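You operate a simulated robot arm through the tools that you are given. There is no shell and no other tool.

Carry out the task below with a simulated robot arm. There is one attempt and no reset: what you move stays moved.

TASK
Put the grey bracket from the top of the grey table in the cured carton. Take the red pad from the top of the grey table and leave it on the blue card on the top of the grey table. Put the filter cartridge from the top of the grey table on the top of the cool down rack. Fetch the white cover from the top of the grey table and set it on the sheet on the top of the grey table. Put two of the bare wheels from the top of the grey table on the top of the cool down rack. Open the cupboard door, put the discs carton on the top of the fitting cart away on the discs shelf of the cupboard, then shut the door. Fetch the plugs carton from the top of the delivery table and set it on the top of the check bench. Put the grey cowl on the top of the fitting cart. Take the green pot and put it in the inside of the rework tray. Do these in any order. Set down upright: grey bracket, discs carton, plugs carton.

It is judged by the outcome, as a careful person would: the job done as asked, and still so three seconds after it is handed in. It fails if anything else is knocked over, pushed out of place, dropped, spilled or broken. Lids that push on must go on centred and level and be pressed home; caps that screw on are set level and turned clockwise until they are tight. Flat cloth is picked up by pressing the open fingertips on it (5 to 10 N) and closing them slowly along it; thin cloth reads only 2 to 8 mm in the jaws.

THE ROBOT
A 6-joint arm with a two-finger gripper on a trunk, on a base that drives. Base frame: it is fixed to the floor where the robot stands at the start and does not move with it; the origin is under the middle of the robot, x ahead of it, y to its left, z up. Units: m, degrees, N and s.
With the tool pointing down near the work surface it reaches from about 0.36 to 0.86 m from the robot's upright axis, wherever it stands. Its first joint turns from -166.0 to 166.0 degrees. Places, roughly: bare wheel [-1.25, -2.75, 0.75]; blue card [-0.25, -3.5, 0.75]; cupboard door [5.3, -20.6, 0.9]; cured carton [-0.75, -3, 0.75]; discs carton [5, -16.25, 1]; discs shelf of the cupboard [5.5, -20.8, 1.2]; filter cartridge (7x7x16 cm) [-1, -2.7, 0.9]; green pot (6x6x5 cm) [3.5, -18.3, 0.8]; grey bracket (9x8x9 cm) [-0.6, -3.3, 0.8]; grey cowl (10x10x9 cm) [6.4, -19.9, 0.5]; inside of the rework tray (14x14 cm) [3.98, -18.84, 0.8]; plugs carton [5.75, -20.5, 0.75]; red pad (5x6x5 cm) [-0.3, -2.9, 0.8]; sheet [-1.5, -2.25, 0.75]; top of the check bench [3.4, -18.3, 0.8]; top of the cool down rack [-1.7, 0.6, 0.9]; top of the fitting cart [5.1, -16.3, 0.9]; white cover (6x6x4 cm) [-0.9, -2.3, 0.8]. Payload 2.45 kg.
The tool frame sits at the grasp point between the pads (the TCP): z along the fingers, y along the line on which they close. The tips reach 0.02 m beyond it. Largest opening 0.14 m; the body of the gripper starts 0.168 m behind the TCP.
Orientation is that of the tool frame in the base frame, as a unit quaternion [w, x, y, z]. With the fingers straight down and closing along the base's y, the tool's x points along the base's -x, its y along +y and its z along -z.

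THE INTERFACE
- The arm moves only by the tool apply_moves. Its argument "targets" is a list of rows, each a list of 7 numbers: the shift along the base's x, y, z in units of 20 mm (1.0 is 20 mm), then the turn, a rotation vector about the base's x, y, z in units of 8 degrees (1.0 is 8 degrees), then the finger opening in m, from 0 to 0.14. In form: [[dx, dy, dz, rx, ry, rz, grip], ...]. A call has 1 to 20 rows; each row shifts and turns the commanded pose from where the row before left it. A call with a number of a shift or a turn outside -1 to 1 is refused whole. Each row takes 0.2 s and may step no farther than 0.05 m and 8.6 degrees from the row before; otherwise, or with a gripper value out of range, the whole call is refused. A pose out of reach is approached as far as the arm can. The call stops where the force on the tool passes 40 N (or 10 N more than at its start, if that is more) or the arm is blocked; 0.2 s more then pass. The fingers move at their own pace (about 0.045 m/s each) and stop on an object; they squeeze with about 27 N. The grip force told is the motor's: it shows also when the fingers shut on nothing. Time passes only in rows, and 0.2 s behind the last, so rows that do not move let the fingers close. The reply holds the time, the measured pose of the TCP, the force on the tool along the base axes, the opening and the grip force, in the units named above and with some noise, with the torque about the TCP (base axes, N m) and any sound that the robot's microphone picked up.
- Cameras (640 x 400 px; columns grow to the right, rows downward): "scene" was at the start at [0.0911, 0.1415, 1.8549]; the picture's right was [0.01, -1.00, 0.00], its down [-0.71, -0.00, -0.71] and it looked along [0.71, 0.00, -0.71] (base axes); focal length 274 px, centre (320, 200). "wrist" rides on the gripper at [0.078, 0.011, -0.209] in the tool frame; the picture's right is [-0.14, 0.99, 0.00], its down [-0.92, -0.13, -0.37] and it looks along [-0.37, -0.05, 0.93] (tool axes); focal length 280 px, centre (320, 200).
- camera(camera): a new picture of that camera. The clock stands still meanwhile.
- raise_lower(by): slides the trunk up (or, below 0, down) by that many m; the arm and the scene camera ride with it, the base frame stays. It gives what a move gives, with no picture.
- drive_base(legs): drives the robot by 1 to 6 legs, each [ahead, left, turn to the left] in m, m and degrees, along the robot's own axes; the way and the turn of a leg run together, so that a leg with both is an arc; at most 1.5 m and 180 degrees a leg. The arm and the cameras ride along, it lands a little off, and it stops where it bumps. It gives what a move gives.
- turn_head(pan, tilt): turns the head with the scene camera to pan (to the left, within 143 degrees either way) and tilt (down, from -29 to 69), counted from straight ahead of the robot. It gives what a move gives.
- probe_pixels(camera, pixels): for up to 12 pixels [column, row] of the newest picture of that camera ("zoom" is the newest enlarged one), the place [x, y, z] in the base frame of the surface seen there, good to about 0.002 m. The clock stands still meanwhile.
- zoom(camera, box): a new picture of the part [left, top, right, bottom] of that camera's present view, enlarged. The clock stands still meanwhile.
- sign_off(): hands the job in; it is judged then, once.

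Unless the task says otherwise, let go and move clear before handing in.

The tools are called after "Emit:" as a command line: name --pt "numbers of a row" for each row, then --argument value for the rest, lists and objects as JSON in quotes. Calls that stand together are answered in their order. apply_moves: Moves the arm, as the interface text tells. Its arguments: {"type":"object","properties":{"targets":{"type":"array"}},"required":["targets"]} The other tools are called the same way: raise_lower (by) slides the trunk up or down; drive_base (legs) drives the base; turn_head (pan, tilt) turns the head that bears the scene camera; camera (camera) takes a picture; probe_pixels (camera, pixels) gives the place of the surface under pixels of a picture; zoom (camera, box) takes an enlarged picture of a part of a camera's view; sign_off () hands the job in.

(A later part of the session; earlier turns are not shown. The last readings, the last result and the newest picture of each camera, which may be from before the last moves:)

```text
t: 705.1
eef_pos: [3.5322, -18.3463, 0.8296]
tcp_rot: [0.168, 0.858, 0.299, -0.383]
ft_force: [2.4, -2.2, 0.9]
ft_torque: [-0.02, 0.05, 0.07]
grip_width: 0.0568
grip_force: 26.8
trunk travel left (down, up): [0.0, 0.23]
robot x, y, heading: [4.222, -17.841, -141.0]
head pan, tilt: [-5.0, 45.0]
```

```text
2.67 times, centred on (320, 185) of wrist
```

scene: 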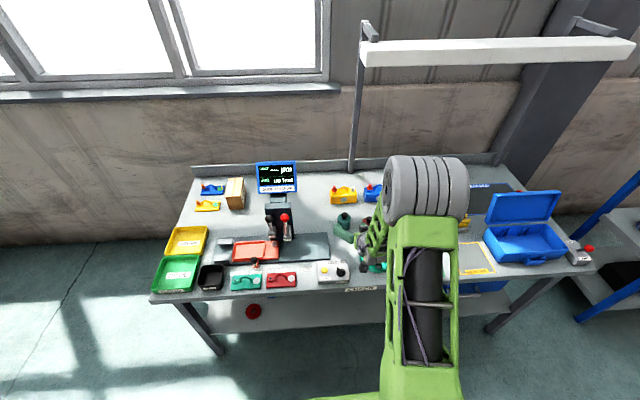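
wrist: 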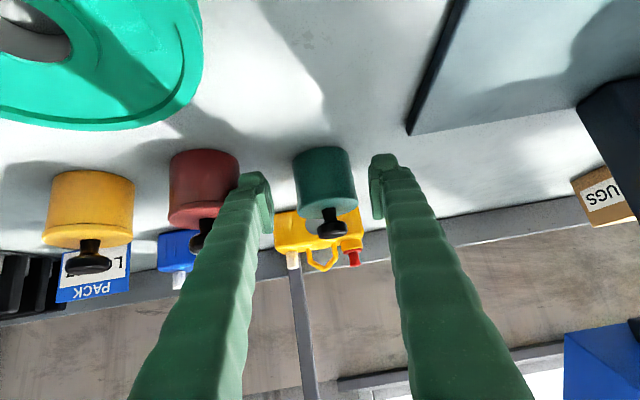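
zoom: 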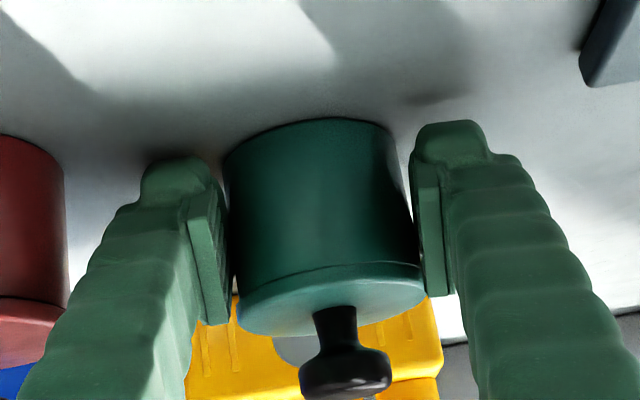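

Gripped at 56.8 mm with no snap: the body itself is held. Lifting slowly.

Emit:
apply_moves --pt "0 0 0.2 0 0 0 0.045" --pt "0 0 0.3 0 0 0 0.045" --pt "0 0 0.5 0 0 0 0.045"

Emit:
camera --camera "wrist"

Emit:
zoom --camera "wrist" --box '[220, 110, 420, 260]'

Emit:
zoom --camera "scene" --box '[310, 190, 390, 250]'

```text
t: 705.9
eef_pos: [3.5326, -18.3465, 0.849]
tcp_rot: [0.167, 0.858, 0.299, -0.383]
ft_force: [0.2, 0.3, -6.6]
ft_torque: [0.07, -0.05, -0.01]
grip_width: 0.0566
grip_force: 26.8
trunk travel left (down, up): [0.0, 0.23]
robot x, y, heading: [4.2219, -17.8421, -141.1]
head pan, tilt: [-5.0, 45.0]
```

```text
taken
```

wrist: 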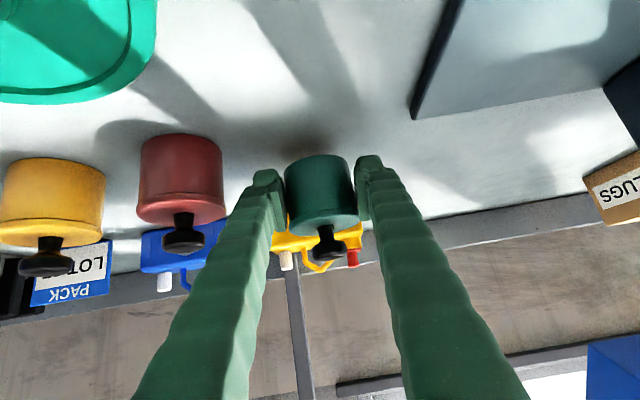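

```text
2.67 times, centred on (320, 185) of wrist
```

zoom: 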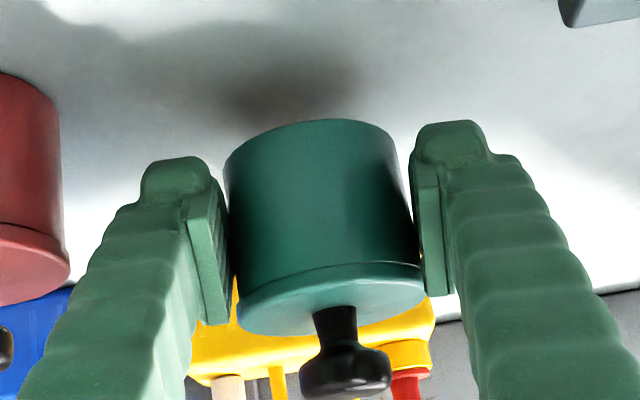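

```text
6.67 times, centred on (350, 220) of scene
```

zoom: 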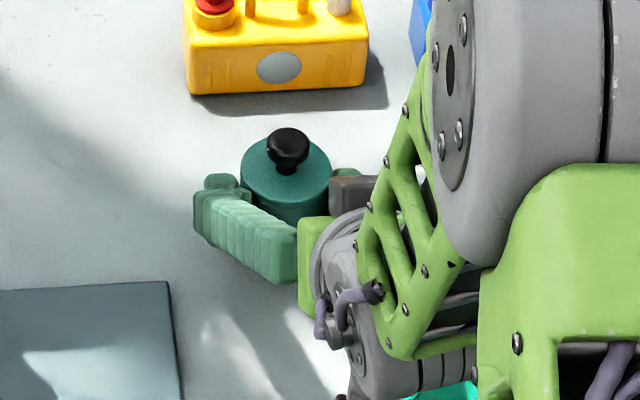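

The whole pot with lid is lifted (6.6 N). I raise it 10 cm, back away from the bench, move left to the rework tray, and come forward again.

Emit:
apply_moves --pt "0 0 1 0 0 0 0.045" --pt "0 0 1 0 0 0 0.045" --pt "0 0 1 0 0 0 0.045" --pt "0 0 1 0 0 0 0.045" --pt "0 0 1 0 0 0 0.045"

Emit:
drive_base --legs '[[-0.35, 0, 0], [0, 0.66, 0]]'

Emit:
camera --camera "scene"

Emit:
camera --camera "wrist"

```text
t: 707.1
eef_pos: [3.5329, -18.3476, 0.9516]
tcp_rot: [0.167, 0.858, 0.299, -0.383]
ft_force: [-1.0, 0.2, -7.0]
ft_torque: [0.06, -0.06, 0.01]
grip_width: 0.0568
grip_force: 27.1
trunk travel left (down, up): [0.0, 0.23]
robot x, y, heading: [4.2223, -17.8403, -140.7]
head pan, tilt: [-5.0, 45.0]
```

```text
t: 715.3
eef_pos: [4.2281, -18.6453, 0.9498]
tcp_rot: [0.167, 0.858, 0.298, -0.384]
ft_force: [0.2, -0.9, -6.2]
ft_torque: [0.08, -0.08, -0.03]
grip_width: 0.0566
grip_force: 27.2
trunk travel left (down, up): [0.0, 0.23]
robot x, y, heading: [4.9165, -18.1404, -141.1]
head pan, tilt: [-5.0, 45.0]
```

```text
taken
```

scene: 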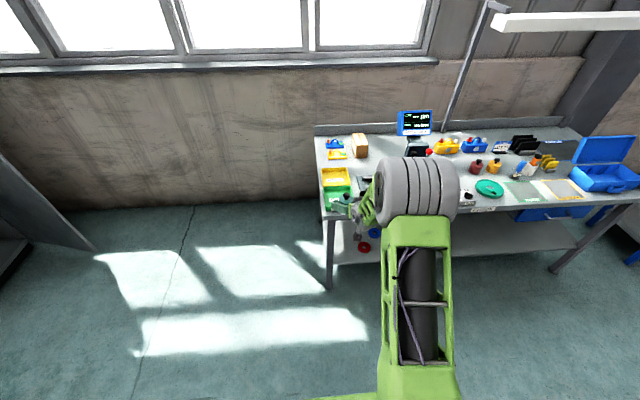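

```text
taken
```

wrist: 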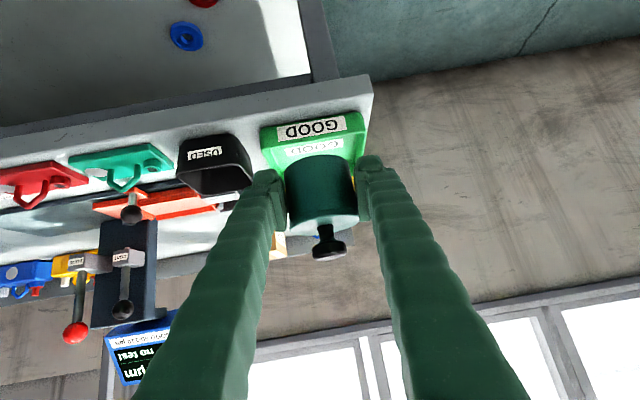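

I'm lined up: the tray centre is 0.30 m straight ahead. Driving forward, pot bottom at z≈0.92.

Emit:
drive_base --legs '[[0.29, 0, 0]]'

Emit:
camera --camera "wrist"

Emit:
turn_head --pan 0 --tilt 50

Emit:
camera --camera "scene"

Emit:
zoom --camera "scene" --box '[260, 160, 420, 280]'

```text
t: 717.3
eef_pos: [4.0057, -18.8253, 0.9488]
tcp_rot: [0.167, 0.858, 0.298, -0.383]
ft_force: [-0.3, -0.2, -7.0]
ft_torque: [0.05, -0.08, 0.02]
grip_width: 0.0561
grip_force: 27.2
trunk travel left (down, up): [0.0, 0.23]
robot x, y, heading: [4.6963, -18.3249, -141.1]
head pan, tilt: [-5.0, 45.0]
```

```text
taken
```

wrist: 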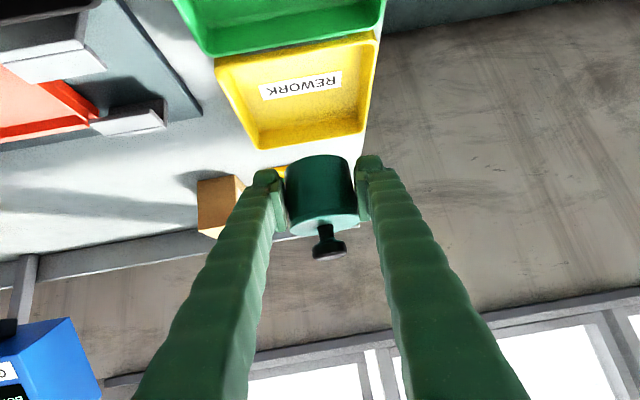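

```text
t: 718.0
eef_pos: [4.0062, -18.8247, 0.9488]
tcp_rot: [0.167, 0.858, 0.298, -0.382]
ft_force: [-0.1, 0.0, -6.5]
ft_torque: [0.05, -0.1, 0.0]
grip_width: 0.0566
grip_force: 27.4
trunk travel left (down, up): [0.0, 0.23]
robot x, y, heading: [4.6974, -18.3224, -141.1]
head pan, tilt: [0.0, 50.0]
```

```text
taken
```

scene: 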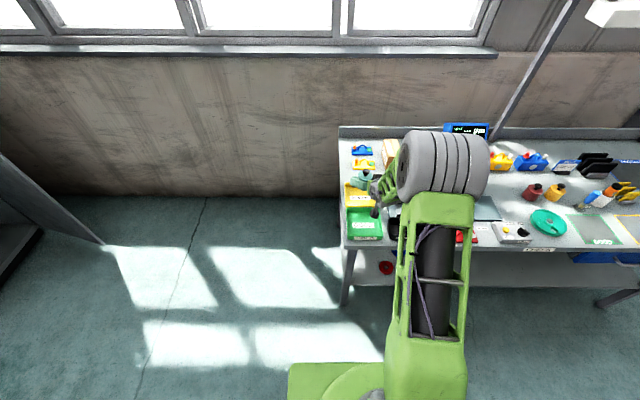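

```text
3.33 times, centred on (340, 220) of scene
```

zoom: 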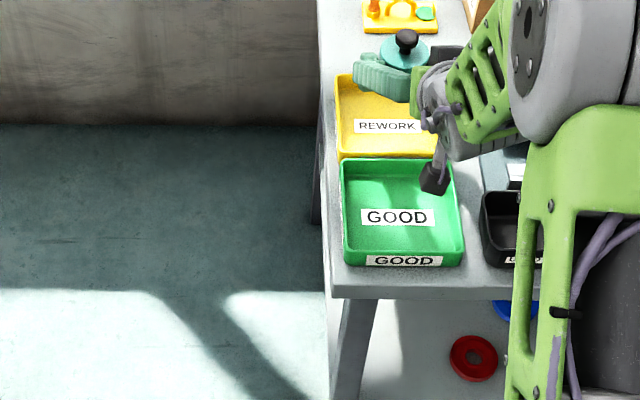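

Probing the yellow tray's rim and floor to place the pot in its middle.

Emit:
probe_pixels --camera "wrist" --pixels '[[218, 70], [372, 44], [356, 131], [262, 148], [305, 85], [240, 80], [360, 60], [345, 120], [270, 130], [300, 110]]'

```text
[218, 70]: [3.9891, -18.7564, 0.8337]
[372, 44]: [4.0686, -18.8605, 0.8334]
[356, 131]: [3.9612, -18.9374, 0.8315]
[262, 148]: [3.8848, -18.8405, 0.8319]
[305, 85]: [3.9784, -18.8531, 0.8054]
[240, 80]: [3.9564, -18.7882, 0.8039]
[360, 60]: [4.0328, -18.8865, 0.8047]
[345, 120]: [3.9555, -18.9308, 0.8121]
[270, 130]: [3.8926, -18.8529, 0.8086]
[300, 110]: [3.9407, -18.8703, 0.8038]
```

Tray centre is (3.976,-18.849), floor 0.804. Shifting 2 cm to centre the pot and lowering.

Emit:
apply_moves --pt "-0.45 -0.32 0 0 0 0 0.045" --pt "-0.45 -0.32 0 0 0 0 0.045" --pt "0 0 -1 0 0 0 0.045" --pt "0 0 -1 0 0 0 0.045" --pt "0 0 -1 0 0 0 0.045" --pt "0 0 -1 0 0 0 0.045" --pt "0 0 -1 0 0 0 0.045" --pt "0 0 -0.3 0 0 0 0.045"

Emit:
camera --camera "wrist"

Emit:
zoom --camera "scene" --box '[320, 160, 420, 240]'

```text
t: 719.8
eef_pos: [3.9871, -18.8393, 0.8435]
tcp_rot: [0.167, 0.858, 0.298, -0.384]
ft_force: [0.2, 0.8, -7.0]
ft_torque: [0.05, -0.09, 0.02]
grip_width: 0.0565
grip_force: 27.1
trunk travel left (down, up): [0.0, 0.23]
robot x, y, heading: [4.696, -18.3246, -141.1]
head pan, tilt: [0.0, 50.0]
```

```text
taken
```

wrist: 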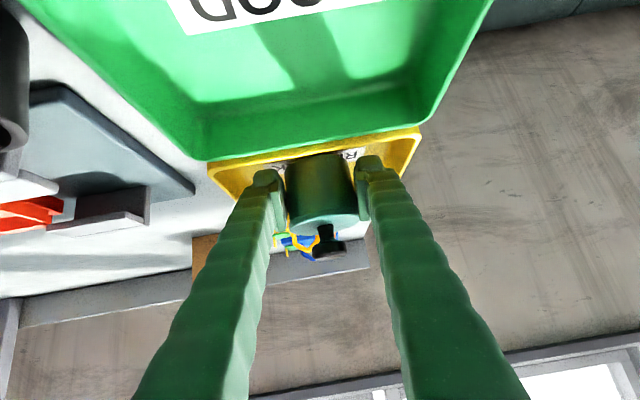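

```text
5.00 times, centred on (370, 200) of scene
```

zoom: 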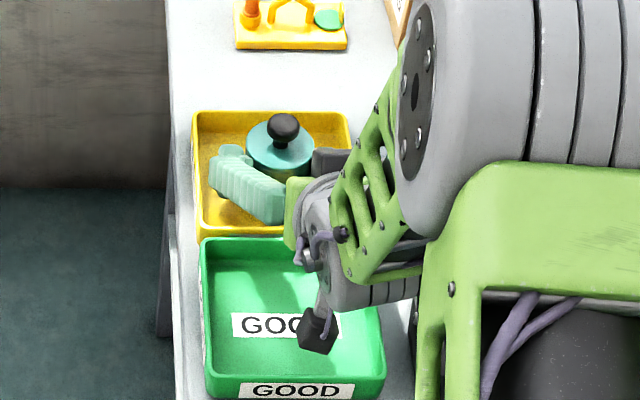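

The pot is inside the tray about 1 cm above its floor. Lowering to contact.

Emit:
apply_moves --pt "0 0 -0.25 0 0 0 0.045" --pt "0 0 -0.15 0 0 0 0.045"

```text
t: 720.4
eef_pos: [3.9873, -18.8369, 0.8353]
tcp_rot: [0.167, 0.858, 0.298, -0.383]
ft_force: [1.0, 0.0, -4.9]
ft_torque: [0.06, -0.06, 0.03]
grip_width: 0.0566
grip_force: 26.7
trunk travel left (down, up): [0.0, 0.23]
robot x, y, heading: [4.6969, -18.3234, -141.2]
head pan, tilt: [0.0, 50.0]
```

Emit:
apply_moves --pt "0 0 -0.08 0 0 0 0.045" --pt "0 0 -0.04 0 0 0 0.045"

```text
t: 721.0
eef_pos: [3.987, -18.8376, 0.8342]
tcp_rot: [0.167, 0.858, 0.297, -0.385]
ft_force: [3.0, 0.2, 4.2]
ft_torque: [0.18, 0.14, -0.02]
grip_width: 0.0564
grip_force: 27.3
trunk travel left (down, up): [0.0, 0.23]
robot x, y, heading: [4.6925, -18.3222, -141.2]
head pan, tilt: [0.0, 50.0]
```

Contact made. Opening and retreating along the tool's axis.

Emit:
apply_moves --pt "0 0 0 0 0 0 0.06" --pt "0 0 0 0 0 0 0.07" --pt "0 0 0 0 0 0 0.08" --pt "0 0 0 0 0 0 0.08" --pt "0.562 0.528 0.65 0 0 0 0.08" --pt "0.562 0.528 0.65 0 0 0 0.08" --pt "0.562 0.528 0.65 0 0 0 0.08" --pt "0.562 0.528 0.65 0 0 0 0.08" --pt "0.562 0.528 0.65 0 0 0 0.08" --pt "0.562 0.528 0.65 0 0 0 0.08" --pt "0.562 0.528 0.65 0 0 0 0.08" --pt "0.562 0.528 0.65 0 0 0 0.08"

Emit:
camera --camera "wrist"

Emit:
camera --camera "scene"

Emit:
zoom --camera "scene" --box '[320, 130, 420, 250]'

```text
t: 723.6
eef_pos: [4.076, -18.7515, 0.9381]
tcp_rot: [0.167, 0.858, 0.298, -0.384]
ft_force: [0.6, 0.3, 0.3]
ft_torque: [-0.01, -0.02, -0.03]
grip_width: 0.0802
grip_force: 0.0
trunk travel left (down, up): [0.0, 0.23]
robot x, y, heading: [4.6927, -18.3199, -140.9]
head pan, tilt: [0.0, 50.0]
```

```text
taken
```

wrist: 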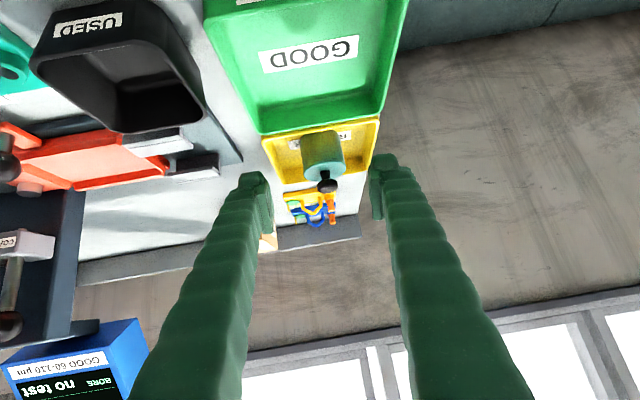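

```text
taken
```

scene: 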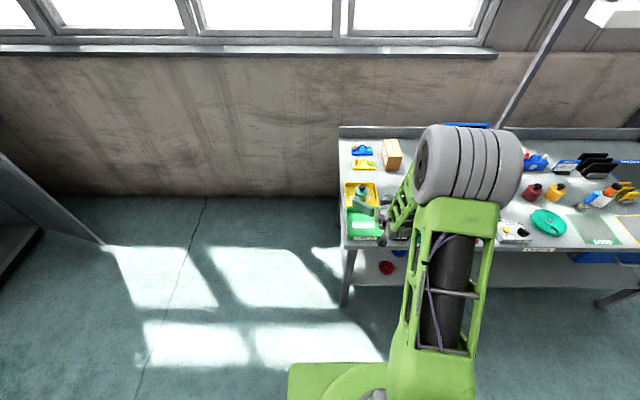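

```text
3.33 times, centred on (370, 190) of scene
```

zoom: 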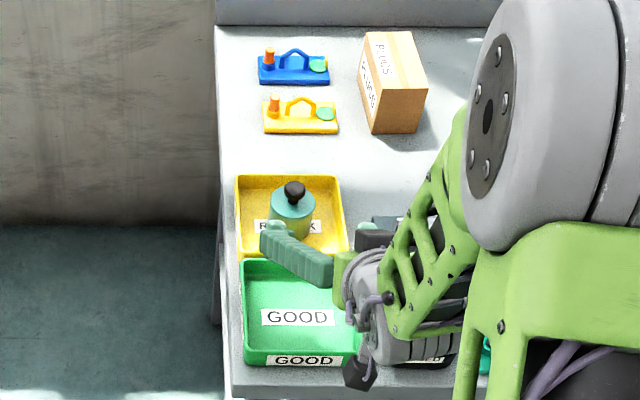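

The green pot with its lid stands in the REWORK tray. Next the grey cowl: backing off the bench, turning toward the PARTS rack.

Emit:
drive_base --legs '[[-0.35, 0, 0], [0, 0, 89]]'

Emit:
turn_head --pan 25 --tilt 35

Emit:
camera --camera "scene"

```text
t: 729.7
eef_pos: [5.3934, -18.7242, 0.9386]
tcp_rot: [0.389, 0.399, 0.816, -0.155]
ft_force: [0.1, -0.5, -0.6]
ft_torque: [0.01, 0.0, 0.02]
grip_width: 0.0799
grip_force: 0.1
trunk travel left (down, up): [0.0, 0.23]
robot x, y, heading: [4.9699, -18.1013, -51.3]
head pan, tilt: [0.0, 50.0]
```

```text
t: 730.5
eef_pos: [5.3933, -18.7216, 0.9375]
tcp_rot: [0.389, 0.399, 0.816, -0.155]
ft_force: [0.0, -0.4, 0.1]
ft_torque: [0.0, -0.01, -0.03]
grip_width: 0.0801
grip_force: 0.1
trunk travel left (down, up): [0.0, 0.23]
robot x, y, heading: [4.9676, -18.0988, -52.0]
head pan, tilt: [25.0, 35.0]
```

```text
taken
```

scene: 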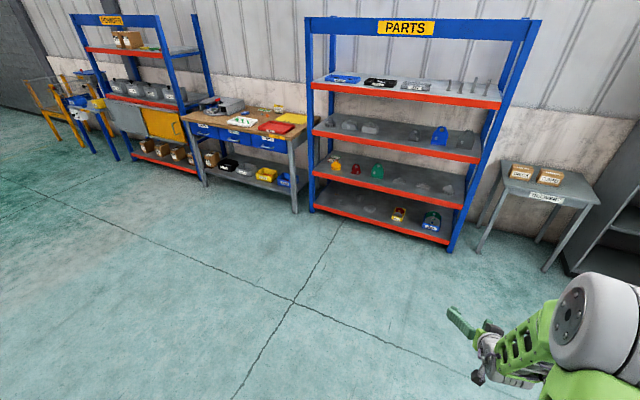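

Emit:
zoom --camera "scene" --box '[300, 60, 520, 260]'

Emit:
zoom --camera "scene" --box '[380, 120, 480, 230]'

Emit:
probe_pixels --camera "scene" --pixels '[[448, 187], [450, 205], [462, 209], [480, 160], [450, 245], [312, 210], [340, 165], [400, 100], [480, 120], [425, 180]]'

```text
2.00 times, centred on (410, 160) of scene
```

zoom: 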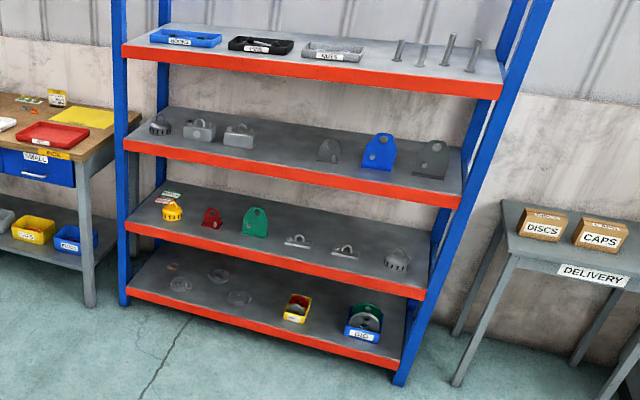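

```text
3.64 times, centred on (430, 175) of scene
```

zoom: 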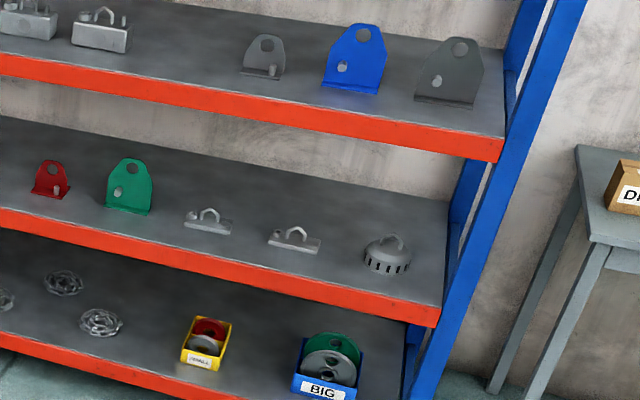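

```text
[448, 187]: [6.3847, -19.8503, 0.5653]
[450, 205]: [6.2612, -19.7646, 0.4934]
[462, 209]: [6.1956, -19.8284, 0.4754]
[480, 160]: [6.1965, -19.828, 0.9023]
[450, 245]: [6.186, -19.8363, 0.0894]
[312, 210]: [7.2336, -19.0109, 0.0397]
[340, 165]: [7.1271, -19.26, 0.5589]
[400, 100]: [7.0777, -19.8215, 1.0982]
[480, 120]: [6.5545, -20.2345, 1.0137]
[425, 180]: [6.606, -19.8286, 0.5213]
```

The grey cowl (slotted dome with a handle loop) is on the third shelf at about (6.38,-19.87,0.5). Probing shelf lips for the vertical clearance.

Emit:
zoom --camera "scene" --box '[420, 130, 480, 220]'

Emit:
probe_pixels --camera "zoom" --pixels '[[290, 130], [290, 95], [285, 140], [240, 320], [240, 345], [200, 250], [215, 215], [190, 262], [240, 262], [215, 275], [150, 250], [300, 200]]'

```text
4.44 times, centred on (450, 175) of scene
```

zoom: 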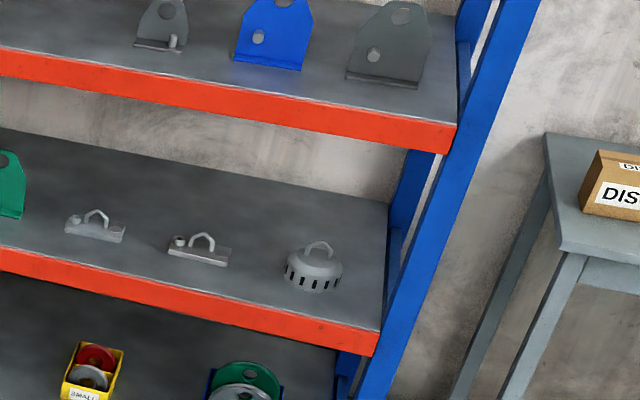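

```text
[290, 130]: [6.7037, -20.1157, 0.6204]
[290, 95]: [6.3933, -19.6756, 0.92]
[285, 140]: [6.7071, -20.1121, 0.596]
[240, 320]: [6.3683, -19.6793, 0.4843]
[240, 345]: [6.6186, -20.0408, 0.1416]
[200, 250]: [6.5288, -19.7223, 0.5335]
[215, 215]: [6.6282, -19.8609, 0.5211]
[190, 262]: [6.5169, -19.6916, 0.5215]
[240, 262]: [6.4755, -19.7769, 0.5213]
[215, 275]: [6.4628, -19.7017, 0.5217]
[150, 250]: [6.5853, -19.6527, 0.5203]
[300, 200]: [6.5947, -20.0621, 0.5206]
```

The compartment is 0.36 m tall (shelf z 0.521, upper lip ≈0.885): a tilted gripper fits. Probing the cowl itself.

Emit:
zoom --camera "scene" --box '[440, 176, 472, 206]'

Emit:
probe_pixels --camera "zoom" --pixels '[[160, 190], [230, 190], [300, 190], [230, 150], [230, 110], [210, 60], [270, 90], [130, 215], [320, 215], [230, 235], [230, 80]]'

```text
13.33 times, centred on (456, 191) of scene
```

zoom: 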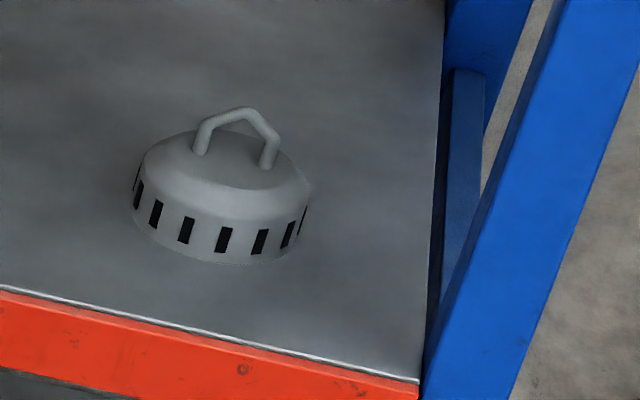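

```text
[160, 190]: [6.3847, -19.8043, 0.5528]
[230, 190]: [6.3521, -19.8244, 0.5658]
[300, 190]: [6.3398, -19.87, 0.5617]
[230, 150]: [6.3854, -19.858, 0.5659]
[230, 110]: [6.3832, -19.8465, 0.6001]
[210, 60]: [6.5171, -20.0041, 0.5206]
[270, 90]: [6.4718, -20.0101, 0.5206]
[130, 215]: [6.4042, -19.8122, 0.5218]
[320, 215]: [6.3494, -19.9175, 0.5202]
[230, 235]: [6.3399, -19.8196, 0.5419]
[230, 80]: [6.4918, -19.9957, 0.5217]
```

The cowl is a Ø10 cm dome (top 0.566) with a loop handle; gripping it across its body with ~0.125 opening is best. Driving ahead 1.0 m toward the rack and lowering the tool to the opening's mid-height.

Emit:
drive_base --legs '[[1.0, 0.05, 0]]'

Emit:
apply_moves --pt "0 0 -1 0 0 0 0.125" --pt "0 0 -1 0 0 0 0.125" --pt "0 0 -1 0 0 0 0.125" --pt "0 0 -1 0 0 0 0.125" --pt "0 0 -1 0 0 0 0.125" --pt "0 0 -1 0 0 0 0.125" --pt "0 0 -1 0 0 0 0.125" --pt "0 0 -1 0 0 0 0.125" --pt "0 0 -1 0 0 0 0.125" --pt "0 0 -1 0 0 0 0.125" --pt "0 0 -1 0 0 0 0.125"

Emit:
camera --camera "wrist"

Emit:
turn_head --pan 5 --tilt 50

Emit:
camera --camera "scene"

```text
t: 735.7
eef_pos: [6.0733, -19.4568, 0.9383]
tcp_rot: [0.39, 0.391, 0.82, -0.151]
ft_force: [-0.2, -0.1, 0.6]
ft_torque: [-0.02, 0.01, 0.02]
grip_width: 0.0798
grip_force: 0.0
trunk travel left (down, up): [0.0, 0.23]
robot x, y, heading: [5.6373, -18.8424, -50.3]
head pan, tilt: [25.0, 35.0]
```

```text
t: 738.1
eef_pos: [6.082, -19.4819, 0.7283]
tcp_rot: [0.391, 0.394, 0.819, -0.142]
ft_force: [-0.5, 0.0, -1.0]
ft_torque: [0.0, 0.0, -0.02]
grip_width: 0.1249
grip_force: 0.1
out of reach, approached as far as the arm can: row 7, 8, 9, 10, 11
trunk travel left (down, up): [0.0, 0.23]
robot x, y, heading: [5.6385, -18.8446, -50.4]
head pan, tilt: [25.0, 35.0]
```

```text
taken
```

wrist: 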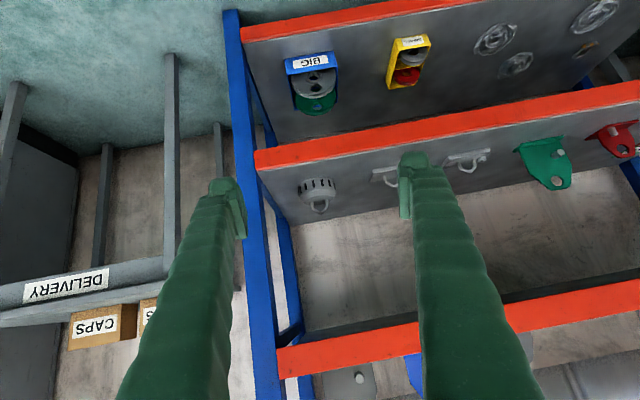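

```text
t: 739.0
eef_pos: [6.0824, -19.4826, 0.7307]
tcp_rot: [0.392, 0.393, 0.819, -0.143]
ft_force: [0.0, 0.3, 0.0]
ft_torque: [-0.02, -0.02, 0.0]
grip_width: 0.1247
grip_force: 0.0
trunk travel left (down, up): [0.0, 0.23]
robot x, y, heading: [5.6362, -18.8436, -50.2]
head pan, tilt: [5.0, 50.0]
```

```text
taken
```

scene: 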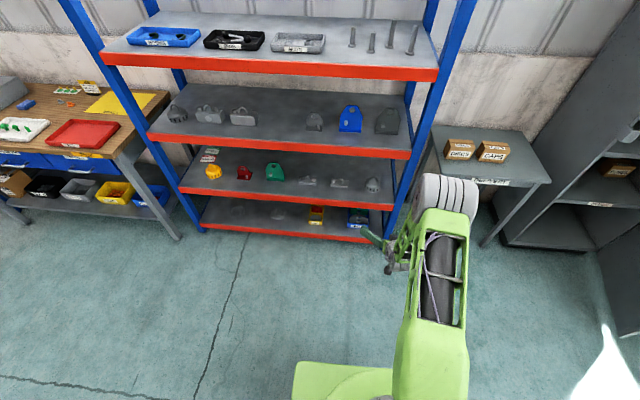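

Low + tilted is limited at this distance. I back up 0.2 m so that the arm can be more extended, and reduce the tilt by ~8°.

Emit:
drive_base --legs '[[-0.2, 0, -1.7]]'

Emit:
apply_moves --pt "0.55 -0.7 0 0.16 0.125 0 0.125" --pt "0.55 -0.7 0 0.16 0.125 0 0.125" --pt "0.55 -0.7 0 0.16 0.125 0 0.125" --pt "0.55 -0.7 0 0.16 0.125 0 0.125" --pt "0.55 -0.7 0 0.16 0.125 0 0.125" --pt "0.3 -0.4 -0.5 0 0 0 0.125" --pt "0 0 -1 0 0 0 0.125" --pt "0 0 -1 0 0 0 0.125" --pt "0 0 -1 0 0 0 0.125"

```text
t: 740.6
eef_pos: [5.937, -19.3378, 0.7289]
tcp_rot: [0.39, 0.405, 0.814, -0.146]
ft_force: [-0.1, -0.5, 0.3]
ft_torque: [-0.01, 0.01, 0.01]
grip_width: 0.1248
grip_force: 0.1
trunk travel left (down, up): [0.0, 0.23]
robot x, y, heading: [5.5104, -18.6866, -51.9]
head pan, tilt: [5.0, 50.0]
```

```text
t: 742.6
eef_pos: [6.0007, -19.4169, 0.6602]
tcp_rot: [0.33, 0.42, 0.837, -0.12]
ft_force: [-0.5, -0.9, -0.2]
ft_torque: [0.04, 0.01, -0.01]
grip_width: 0.125
grip_force: 0.1
trunk travel left (down, up): [0.0, 0.23]
robot x, y, heading: [5.5117, -18.6867, -51.7]
head pan, tilt: [5.0, 50.0]
```

That worked (z 0.66, 0.88 m ahead, tilt ~43°). Lowering further to test z≈0.56.

Emit:
apply_moves --pt "0 0 -1 0 0 0 0.125" --pt "0 0 -1 0 0 0 0.125" --pt "0 0 -1 0 0 0 0.125" --pt "0 0 -1 0 0 0 0.125" --pt "0 0 -1 0 0 0 0.125"

Emit:
camera --camera "wrist"

```text
t: 743.8
eef_pos: [5.9988, -19.4158, 0.5586]
tcp_rot: [0.331, 0.419, 0.837, -0.12]
ft_force: [-0.6, 0.0, 0.5]
ft_torque: [0.03, 0.02, 0.04]
grip_width: 0.1248
grip_force: 0.1
trunk travel left (down, up): [0.0, 0.23]
robot x, y, heading: [5.5106, -18.6886, -51.7]
head pan, tilt: [5.0, 50.0]
```

```text
taken
```

wrist: 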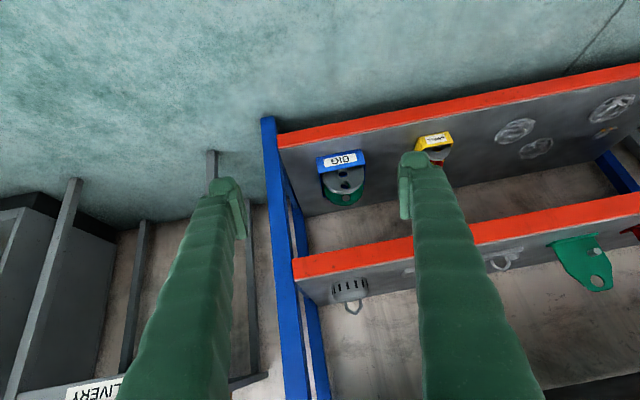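

z≈0.56 is reachable. I fix small yaw/roll errors (−5.6°, −4.4°), raise to z≈0.62 and then measure the cowl in the wrist view.

Emit:
apply_moves --pt "0 0 1 -0.19 0.2 -0.35 0.125" --pt "0 0 1 -0.19 0.2 -0.35 0.125" --pt "0 0 1 0 0 0 0.125"

Emit:
camera --camera "wrist"

Emit:
zoom --camera "wrist" --box '[280, 200, 420, 330]'

```text
t: 744.6
eef_pos: [5.9965, -19.4199, 0.5977]
tcp_rot: [0.322, 0.432, 0.831, -0.139]
ft_force: [0.0, 0.3, 0.0]
ft_torque: [-0.03, -0.02, 0.03]
grip_width: 0.125
grip_force: 0.0
out of reach, approached as far as the arm can: row 1, 2
trunk travel left (down, up): [0.0, 0.23]
robot x, y, heading: [5.5103, -18.6899, -52.0]
head pan, tilt: [5.0, 50.0]
```

```text
taken
```

wrist: 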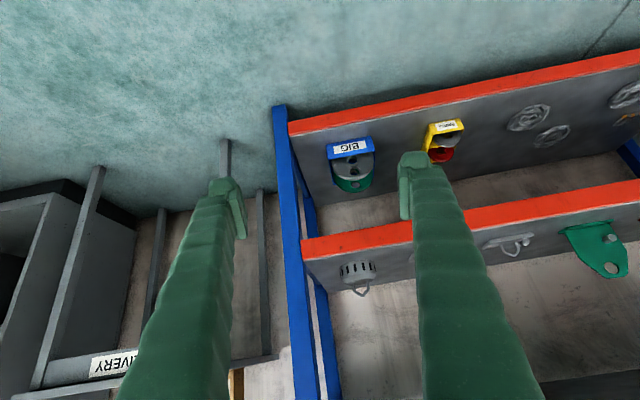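

```text
3.08 times, centred on (350, 265) of wrist
```

zoom: 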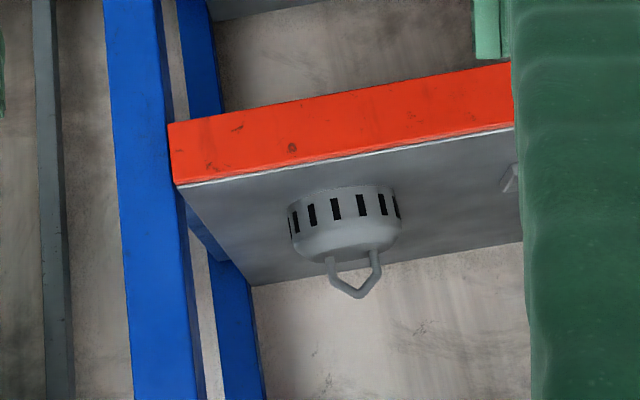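

Orientation is now good (heading −51°, tilt 41°). Probing the cowl in this view.

Emit:
probe_pixels --camera "zoom" --pixels '[[300, 235], [396, 222], [345, 195], [345, 215], [345, 240], [330, 255], [375, 250], [355, 292], [290, 150], [450, 130], [185, 170], [345, 175]]'

```text
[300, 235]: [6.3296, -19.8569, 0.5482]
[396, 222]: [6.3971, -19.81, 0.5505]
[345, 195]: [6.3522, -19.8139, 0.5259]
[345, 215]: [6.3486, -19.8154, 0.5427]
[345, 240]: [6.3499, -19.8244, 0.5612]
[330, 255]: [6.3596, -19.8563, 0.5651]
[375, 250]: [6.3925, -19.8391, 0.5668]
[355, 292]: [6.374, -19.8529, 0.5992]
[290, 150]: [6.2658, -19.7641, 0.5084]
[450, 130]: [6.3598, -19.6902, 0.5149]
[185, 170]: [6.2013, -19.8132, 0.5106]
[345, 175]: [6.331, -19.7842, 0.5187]
```

Cowl axis at (6.376,-19.851), R≈4.7 cm, 0.136 m behind the shelf lip. Driving forward 0.45 m and 3.5 cm left with the tool at z≈0.6.

Emit:
drive_base --legs '[[0.42, 0.035, 0]]'

Emit:
camera --camera "wrist"

Emit:
zoom --camera "wrist" --box '[220, 100, 420, 260]'

```text
t: 747.2
eef_pos: [6.2865, -19.7301, 0.5985]
tcp_rot: [0.323, 0.432, 0.831, -0.138]
ft_force: [0.4, -0.4, -0.7]
ft_torque: [-0.02, -0.01, 0.01]
grip_width: 0.125
grip_force: 0.0
trunk travel left (down, up): [0.0, 0.23]
robot x, y, heading: [5.8014, -19.0012, -52.2]
head pan, tilt: [5.0, 50.0]
```

```text
taken
```

wrist: 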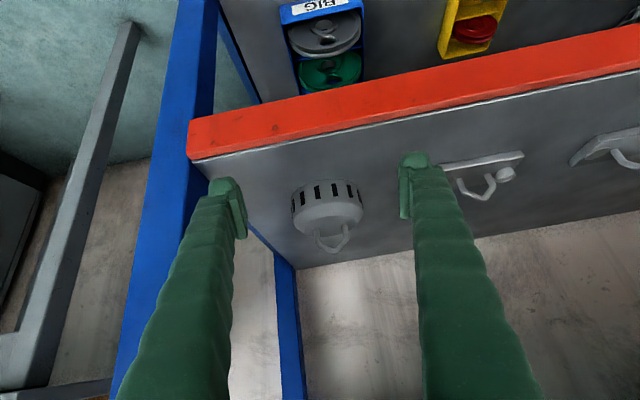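

```text
2.50 times, centred on (320, 180) of wrist
```

zoom: 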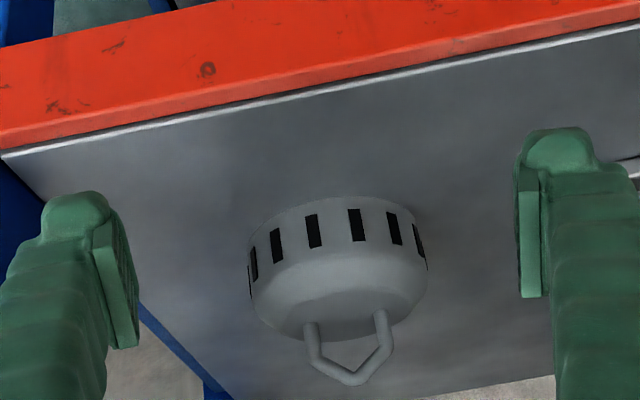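

The cowl is between the fingers. Checking the neighbouring clamp (445,168) and the post (200,120) against the finger paths.

Emit:
probe_pixels --camera "wrist" --pixels '[[445, 168], [455, 188], [490, 178], [205, 150], [190, 160], [293, 200], [363, 200], [328, 185], [333, 245], [318, 235], [347, 230]]'

```text
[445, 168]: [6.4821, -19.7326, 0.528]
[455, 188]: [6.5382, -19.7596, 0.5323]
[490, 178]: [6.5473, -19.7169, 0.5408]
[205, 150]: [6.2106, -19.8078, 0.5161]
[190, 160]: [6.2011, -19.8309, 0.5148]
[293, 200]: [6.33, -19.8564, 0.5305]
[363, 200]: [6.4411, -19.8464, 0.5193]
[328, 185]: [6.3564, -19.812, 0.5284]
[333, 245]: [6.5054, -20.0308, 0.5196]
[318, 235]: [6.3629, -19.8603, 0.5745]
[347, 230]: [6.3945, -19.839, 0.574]
```

Clearances are fine (7 cm to the clamp, 3+ cm to the post). Driving forward the last 0.14 m.

Emit:
drive_base --legs '[[0.14, 0, 0]]'

Emit:
camera --camera "wrist"

Emit:
camera --camera "scene"

Emit:
probe_pixels --camera "wrist" --pixels '[[320, 180], [290, 190], [355, 190], [320, 200], [305, 220], [335, 220]]'

```text
t: 748.5
eef_pos: [6.3713, -19.8417, 0.5987]
tcp_rot: [0.323, 0.433, 0.831, -0.138]
ft_force: [-0.5, 0.1, 0.1]
ft_torque: [-0.02, 0.0, 0.03]
grip_width: 0.125
grip_force: 0.0
trunk travel left (down, up): [0.0, 0.23]
robot x, y, heading: [5.8868, -19.1079, -52.1]
head pan, tilt: [5.0, 50.0]
```

```text
taken
```

wrist: 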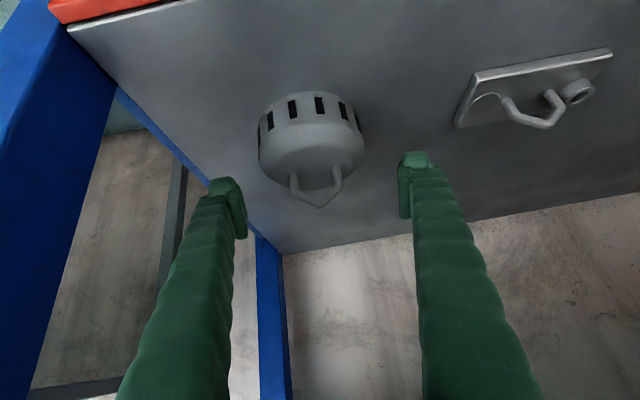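

```text
taken
```

scene: 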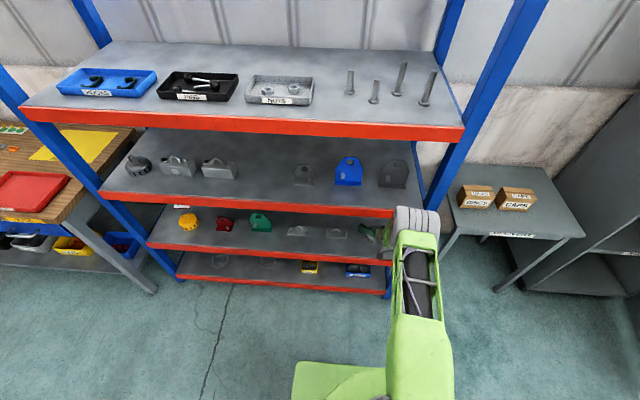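

```text
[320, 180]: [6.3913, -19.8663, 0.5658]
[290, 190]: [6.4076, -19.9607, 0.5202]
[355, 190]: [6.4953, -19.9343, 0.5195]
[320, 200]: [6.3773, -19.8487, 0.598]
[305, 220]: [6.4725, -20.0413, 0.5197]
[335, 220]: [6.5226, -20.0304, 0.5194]
```

The fingers straddle the cowl. Lowering 46 mm to z≈0.552 and closing.

Emit:
apply_moves --pt "0.18 -0.24 -0.8 0 0 0 0.125" --pt "0 0 -0.8 0 0 0 0.125" --pt "0 0 -0.7 0 0 0 0.125"

Emit:
camera --camera "wrist"

```text
t: 749.3
eef_pos: [6.3743, -19.8456, 0.5503]
tcp_rot: [0.322, 0.433, 0.831, -0.139]
ft_force: [0.5, 0.7, -0.4]
ft_torque: [0.0, -0.02, -0.02]
grip_width: 0.1249
grip_force: 0.1
trunk travel left (down, up): [0.0, 0.23]
robot x, y, heading: [5.8846, -19.1122, -52.1]
head pan, tilt: [5.0, 50.0]
```

```text
taken
```

wrist: 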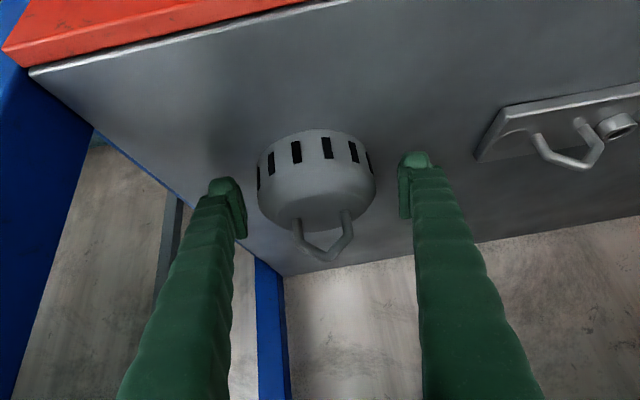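

Centred. Closing the fingers on the cowl's body.

Emit:
apply_moves --pt "0 0 0 0 0 0 0.11" --pt "0 0 0 0 0 0 0.1" --pt "0 0 0 0 0 0 0.09" --pt "0 0 0 0 0 0 0.08" --pt "0 0 0 0 0 0 0.07" --pt "0 0 0 0 0 0 0.07"

Emit:
apply_moves --pt "0 0 0.2 0 0 0 0.07" --pt "0 0 0.5 0 0 0 0.07" --pt "0 0 0.8 0 0 0 0.07"

Emit:
camera --camera "wrist"

```text
t: 750.7
eef_pos: [6.3752, -19.8465, 0.5527]
tcp_rot: [0.323, 0.432, 0.831, -0.139]
ft_force: [-1.4, -0.6, 0.6]
ft_torque: [0.03, 0.02, 0.0]
grip_width: 0.0948
grip_force: 26.8
trunk travel left (down, up): [0.0, 0.23]
robot x, y, heading: [5.8863, -19.1148, -52.1]
head pan, tilt: [5.0, 50.0]
```

```text
t: 751.5
eef_pos: [6.3748, -19.8467, 0.5827]
tcp_rot: [0.322, 0.432, 0.831, -0.138]
ft_force: [-0.1, 0.3, -1.7]
ft_torque: [-0.02, 0.0, -0.01]
grip_width: 0.0951
grip_force: 27.0
trunk travel left (down, up): [0.0, 0.23]
robot x, y, heading: [5.8921, -19.1056, -52.2]
head pan, tilt: [5.0, 50.0]
```

```text
taken
```

wrist: 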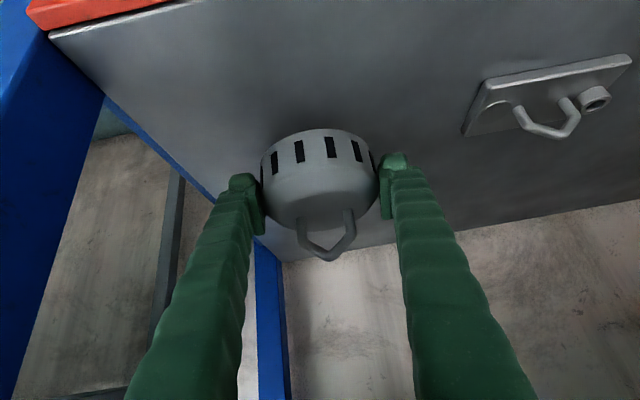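

The cowl is held and lifted. Raising 3 cm more and backing straight out of the rack.

Emit:
apply_moves --pt "0 0 1 0 0 0 0.07" --pt "0 0 0.7 0 0 0 0.07"

Emit:
drive_base --legs '[[-0.5, 0, 0]]'

Emit:
apply_moves --pt "0 0 1 0 0 0 0.07" --pt "0 0 1 0 0 0 0.07" --pt "0 0 1 0 0 0 0.07" --pt "0 0 1 0 0 0 0.07" --pt "0 0 1 0 0 0 0.07" --pt "0 0 1 0 0 0 0.07" --pt "0 0 1 0 0 0 0.07" --pt "0 0 1 0 0 0 0.07" --pt "0 0 1 0 0 0 0.07" --pt "0 0 1 0 0 0 0.07" --pt "0 0 1 0 0 0 0.07" --pt "0 0 1 0 0 0 0.07" --pt "0 0 1 0 0 0 0.07" --pt "0 0 1 0 0 0 0.07" --pt "0 0 1 0 0 0 0.07" --pt "0 0 1 0 0 0 0.07" --pt "0 0 1 0 0 0 0.07" --pt "0 0 1 0 0 0 0.07"

Emit:
camera --camera "wrist"

```text
t: 752.1
eef_pos: [6.3742, -19.8477, 0.6157]
tcp_rot: [0.322, 0.432, 0.831, -0.138]
ft_force: [-0.1, 0.1, -2.5]
ft_torque: [0.01, 0.02, 0.01]
grip_width: 0.0952
grip_force: 27.1
trunk travel left (down, up): [0.0, 0.23]
robot x, y, heading: [5.8858, -19.1064, -51.9]
head pan, tilt: [5.0, 50.0]
```

```text
t: 755.0
eef_pos: [6.0712, -19.4501, 0.6158]
tcp_rot: [0.324, 0.429, 0.832, -0.138]
ft_force: [-1.0, -0.6, -3.0]
ft_torque: [0.0, 0.01, 0.0]
grip_width: 0.0951
grip_force: 26.8
trunk travel left (down, up): [0.0, 0.23]
robot x, y, heading: [5.5747, -18.7162, -51.4]
head pan, tilt: [5.0, 50.0]
```

```text
t: 758.8
eef_pos: [6.0705, -19.4503, 0.9758]
tcp_rot: [0.323, 0.429, 0.833, -0.137]
ft_force: [0.6, 0.5, -2.4]
ft_torque: [0.06, 0.0, -0.03]
grip_width: 0.095
grip_force: 27.5
trunk travel left (down, up): [0.0, 0.23]
robot x, y, heading: [5.5784, -18.7207, -51.3]
head pan, tilt: [5.0, 50.0]
```

```text
taken
```

wrist: 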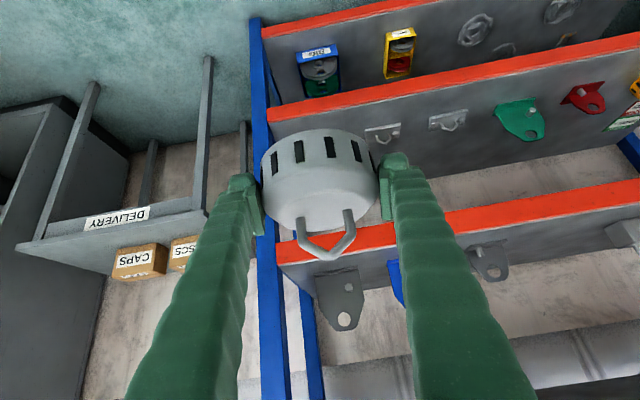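

Cowl in hand at z≈0.98. Turning around to face the fitting cart.

Emit:
drive_base --legs '[[0, 0, 90], [0, 0, 89.5], [0.4, 0, 0]]'

Emit:
turn_head --pan 5 --tilt 30

Emit:
camera --camera "scene"

```text
t: 768.9
eef_pos: [4.8667, -17.6442, 0.9746]
tcp_rot: [-0.142, 0.825, -0.442, -0.321]
ft_force: [-0.2, 0.2, -3.1]
ft_torque: [-0.03, -0.02, -0.02]
grip_width: 0.0951
grip_force: 26.8
trunk travel left (down, up): [0.0, 0.23]
robot x, y, heading: [5.3351, -18.3936, 126.5]
head pan, tilt: [5.0, 50.0]
```

```text
t: 769.8
eef_pos: [4.8672, -17.6455, 0.9766]
tcp_rot: [-0.142, 0.825, -0.442, -0.321]
ft_force: [0.8, 0.4, -1.7]
ft_torque: [-0.04, -0.03, 0.02]
grip_width: 0.0949
grip_force: 27.0
trunk travel left (down, up): [0.0, 0.23]
robot x, y, heading: [5.3363, -18.3904, 126.5]
head pan, tilt: [5.0, 30.0]
```

```text
taken
```

scene: 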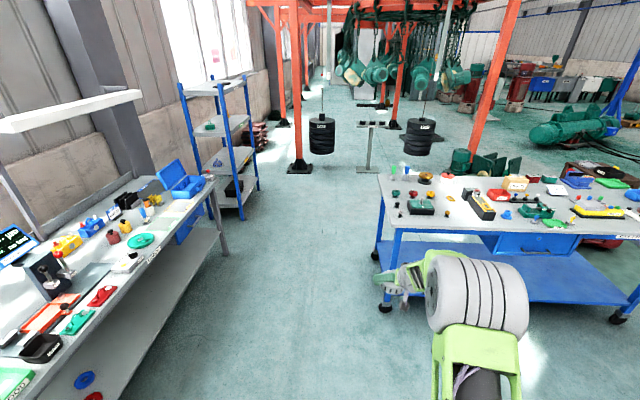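

The cart is right of centre. Panning the head to see its whole top.

Emit:
turn_head --pan -25 --tilt 30

Emit:
camera --camera "scene"

Emit:
zoom --camera "scene" --box '[180, 140, 520, 290]'

```text
t: 770.7
eef_pos: [4.8664, -17.6442, 0.9751]
tcp_rot: [-0.143, 0.825, -0.443, -0.321]
ft_force: [0.5, 0.1, -3.1]
ft_torque: [-0.04, 0.01, 0.0]
grip_width: 0.0949
grip_force: 27.3
trunk travel left (down, up): [0.0, 0.23]
robot x, y, heading: [5.3374, -18.3907, 126.8]
head pan, tilt: [-25.0, 30.0]
```

```text
taken
```

scene: 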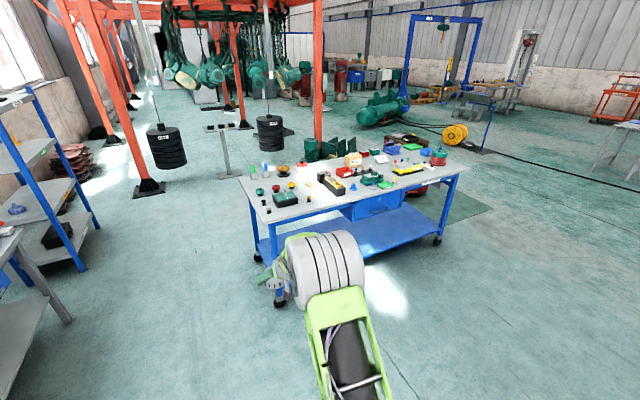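

```text
1.88 times, centred on (350, 215) of scene
```

zoom: 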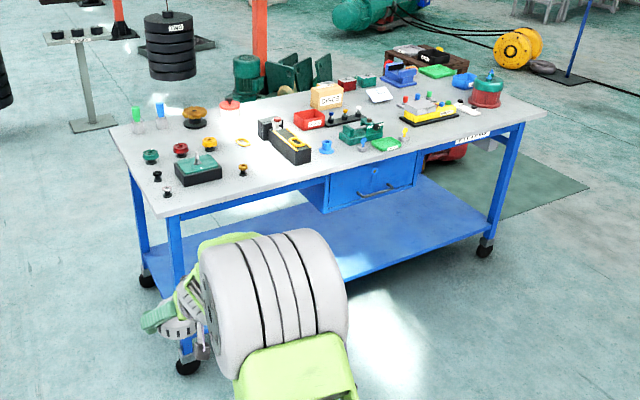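

The cart top is crowded; I zoom for free spots at the front edge.

Emit:
zoom --camera "scene" --box '[235, 150, 365, 240]'

Emit:
zoom --camera "scene" --box '[345, 135, 475, 225]'

```text
4.44 times, centred on (300, 195) of scene
```

zoom: 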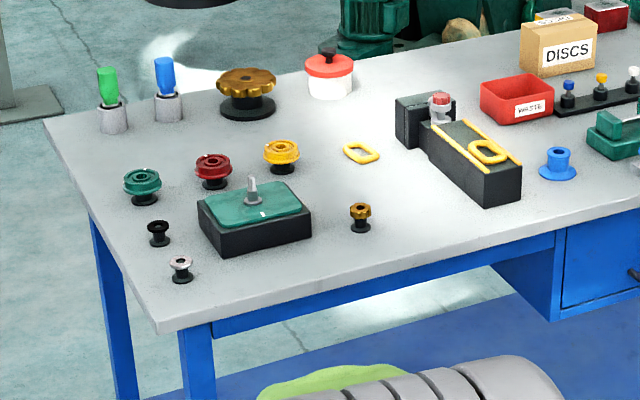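

```text
4.44 times, centred on (410, 180) of scene
```

zoom: 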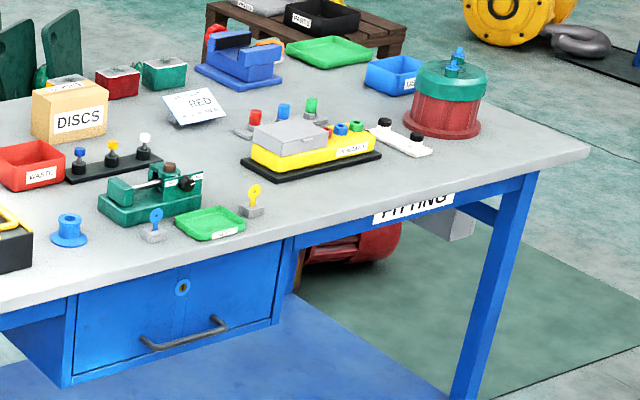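

The front-right corner region (zoom2 ≈(490,160)) looks free. Probing it and the carton.

Emit:
probe_pixels --camera "zoom" --pixels '[[490, 160], [440, 185], [540, 150], [580, 152], [500, 125], [480, 135], [430, 152], [380, 155], [445, 140], [60, 120], [95, 130], [530, 172]]'

```text
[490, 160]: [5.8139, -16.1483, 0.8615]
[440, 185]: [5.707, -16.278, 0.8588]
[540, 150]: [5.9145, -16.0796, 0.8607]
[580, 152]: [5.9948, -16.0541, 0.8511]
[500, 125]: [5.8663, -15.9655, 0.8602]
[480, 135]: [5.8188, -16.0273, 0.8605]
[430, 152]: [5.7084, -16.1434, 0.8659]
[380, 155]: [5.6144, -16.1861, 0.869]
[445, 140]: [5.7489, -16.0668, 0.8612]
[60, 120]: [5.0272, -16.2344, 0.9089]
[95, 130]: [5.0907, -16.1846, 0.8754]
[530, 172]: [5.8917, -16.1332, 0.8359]
```

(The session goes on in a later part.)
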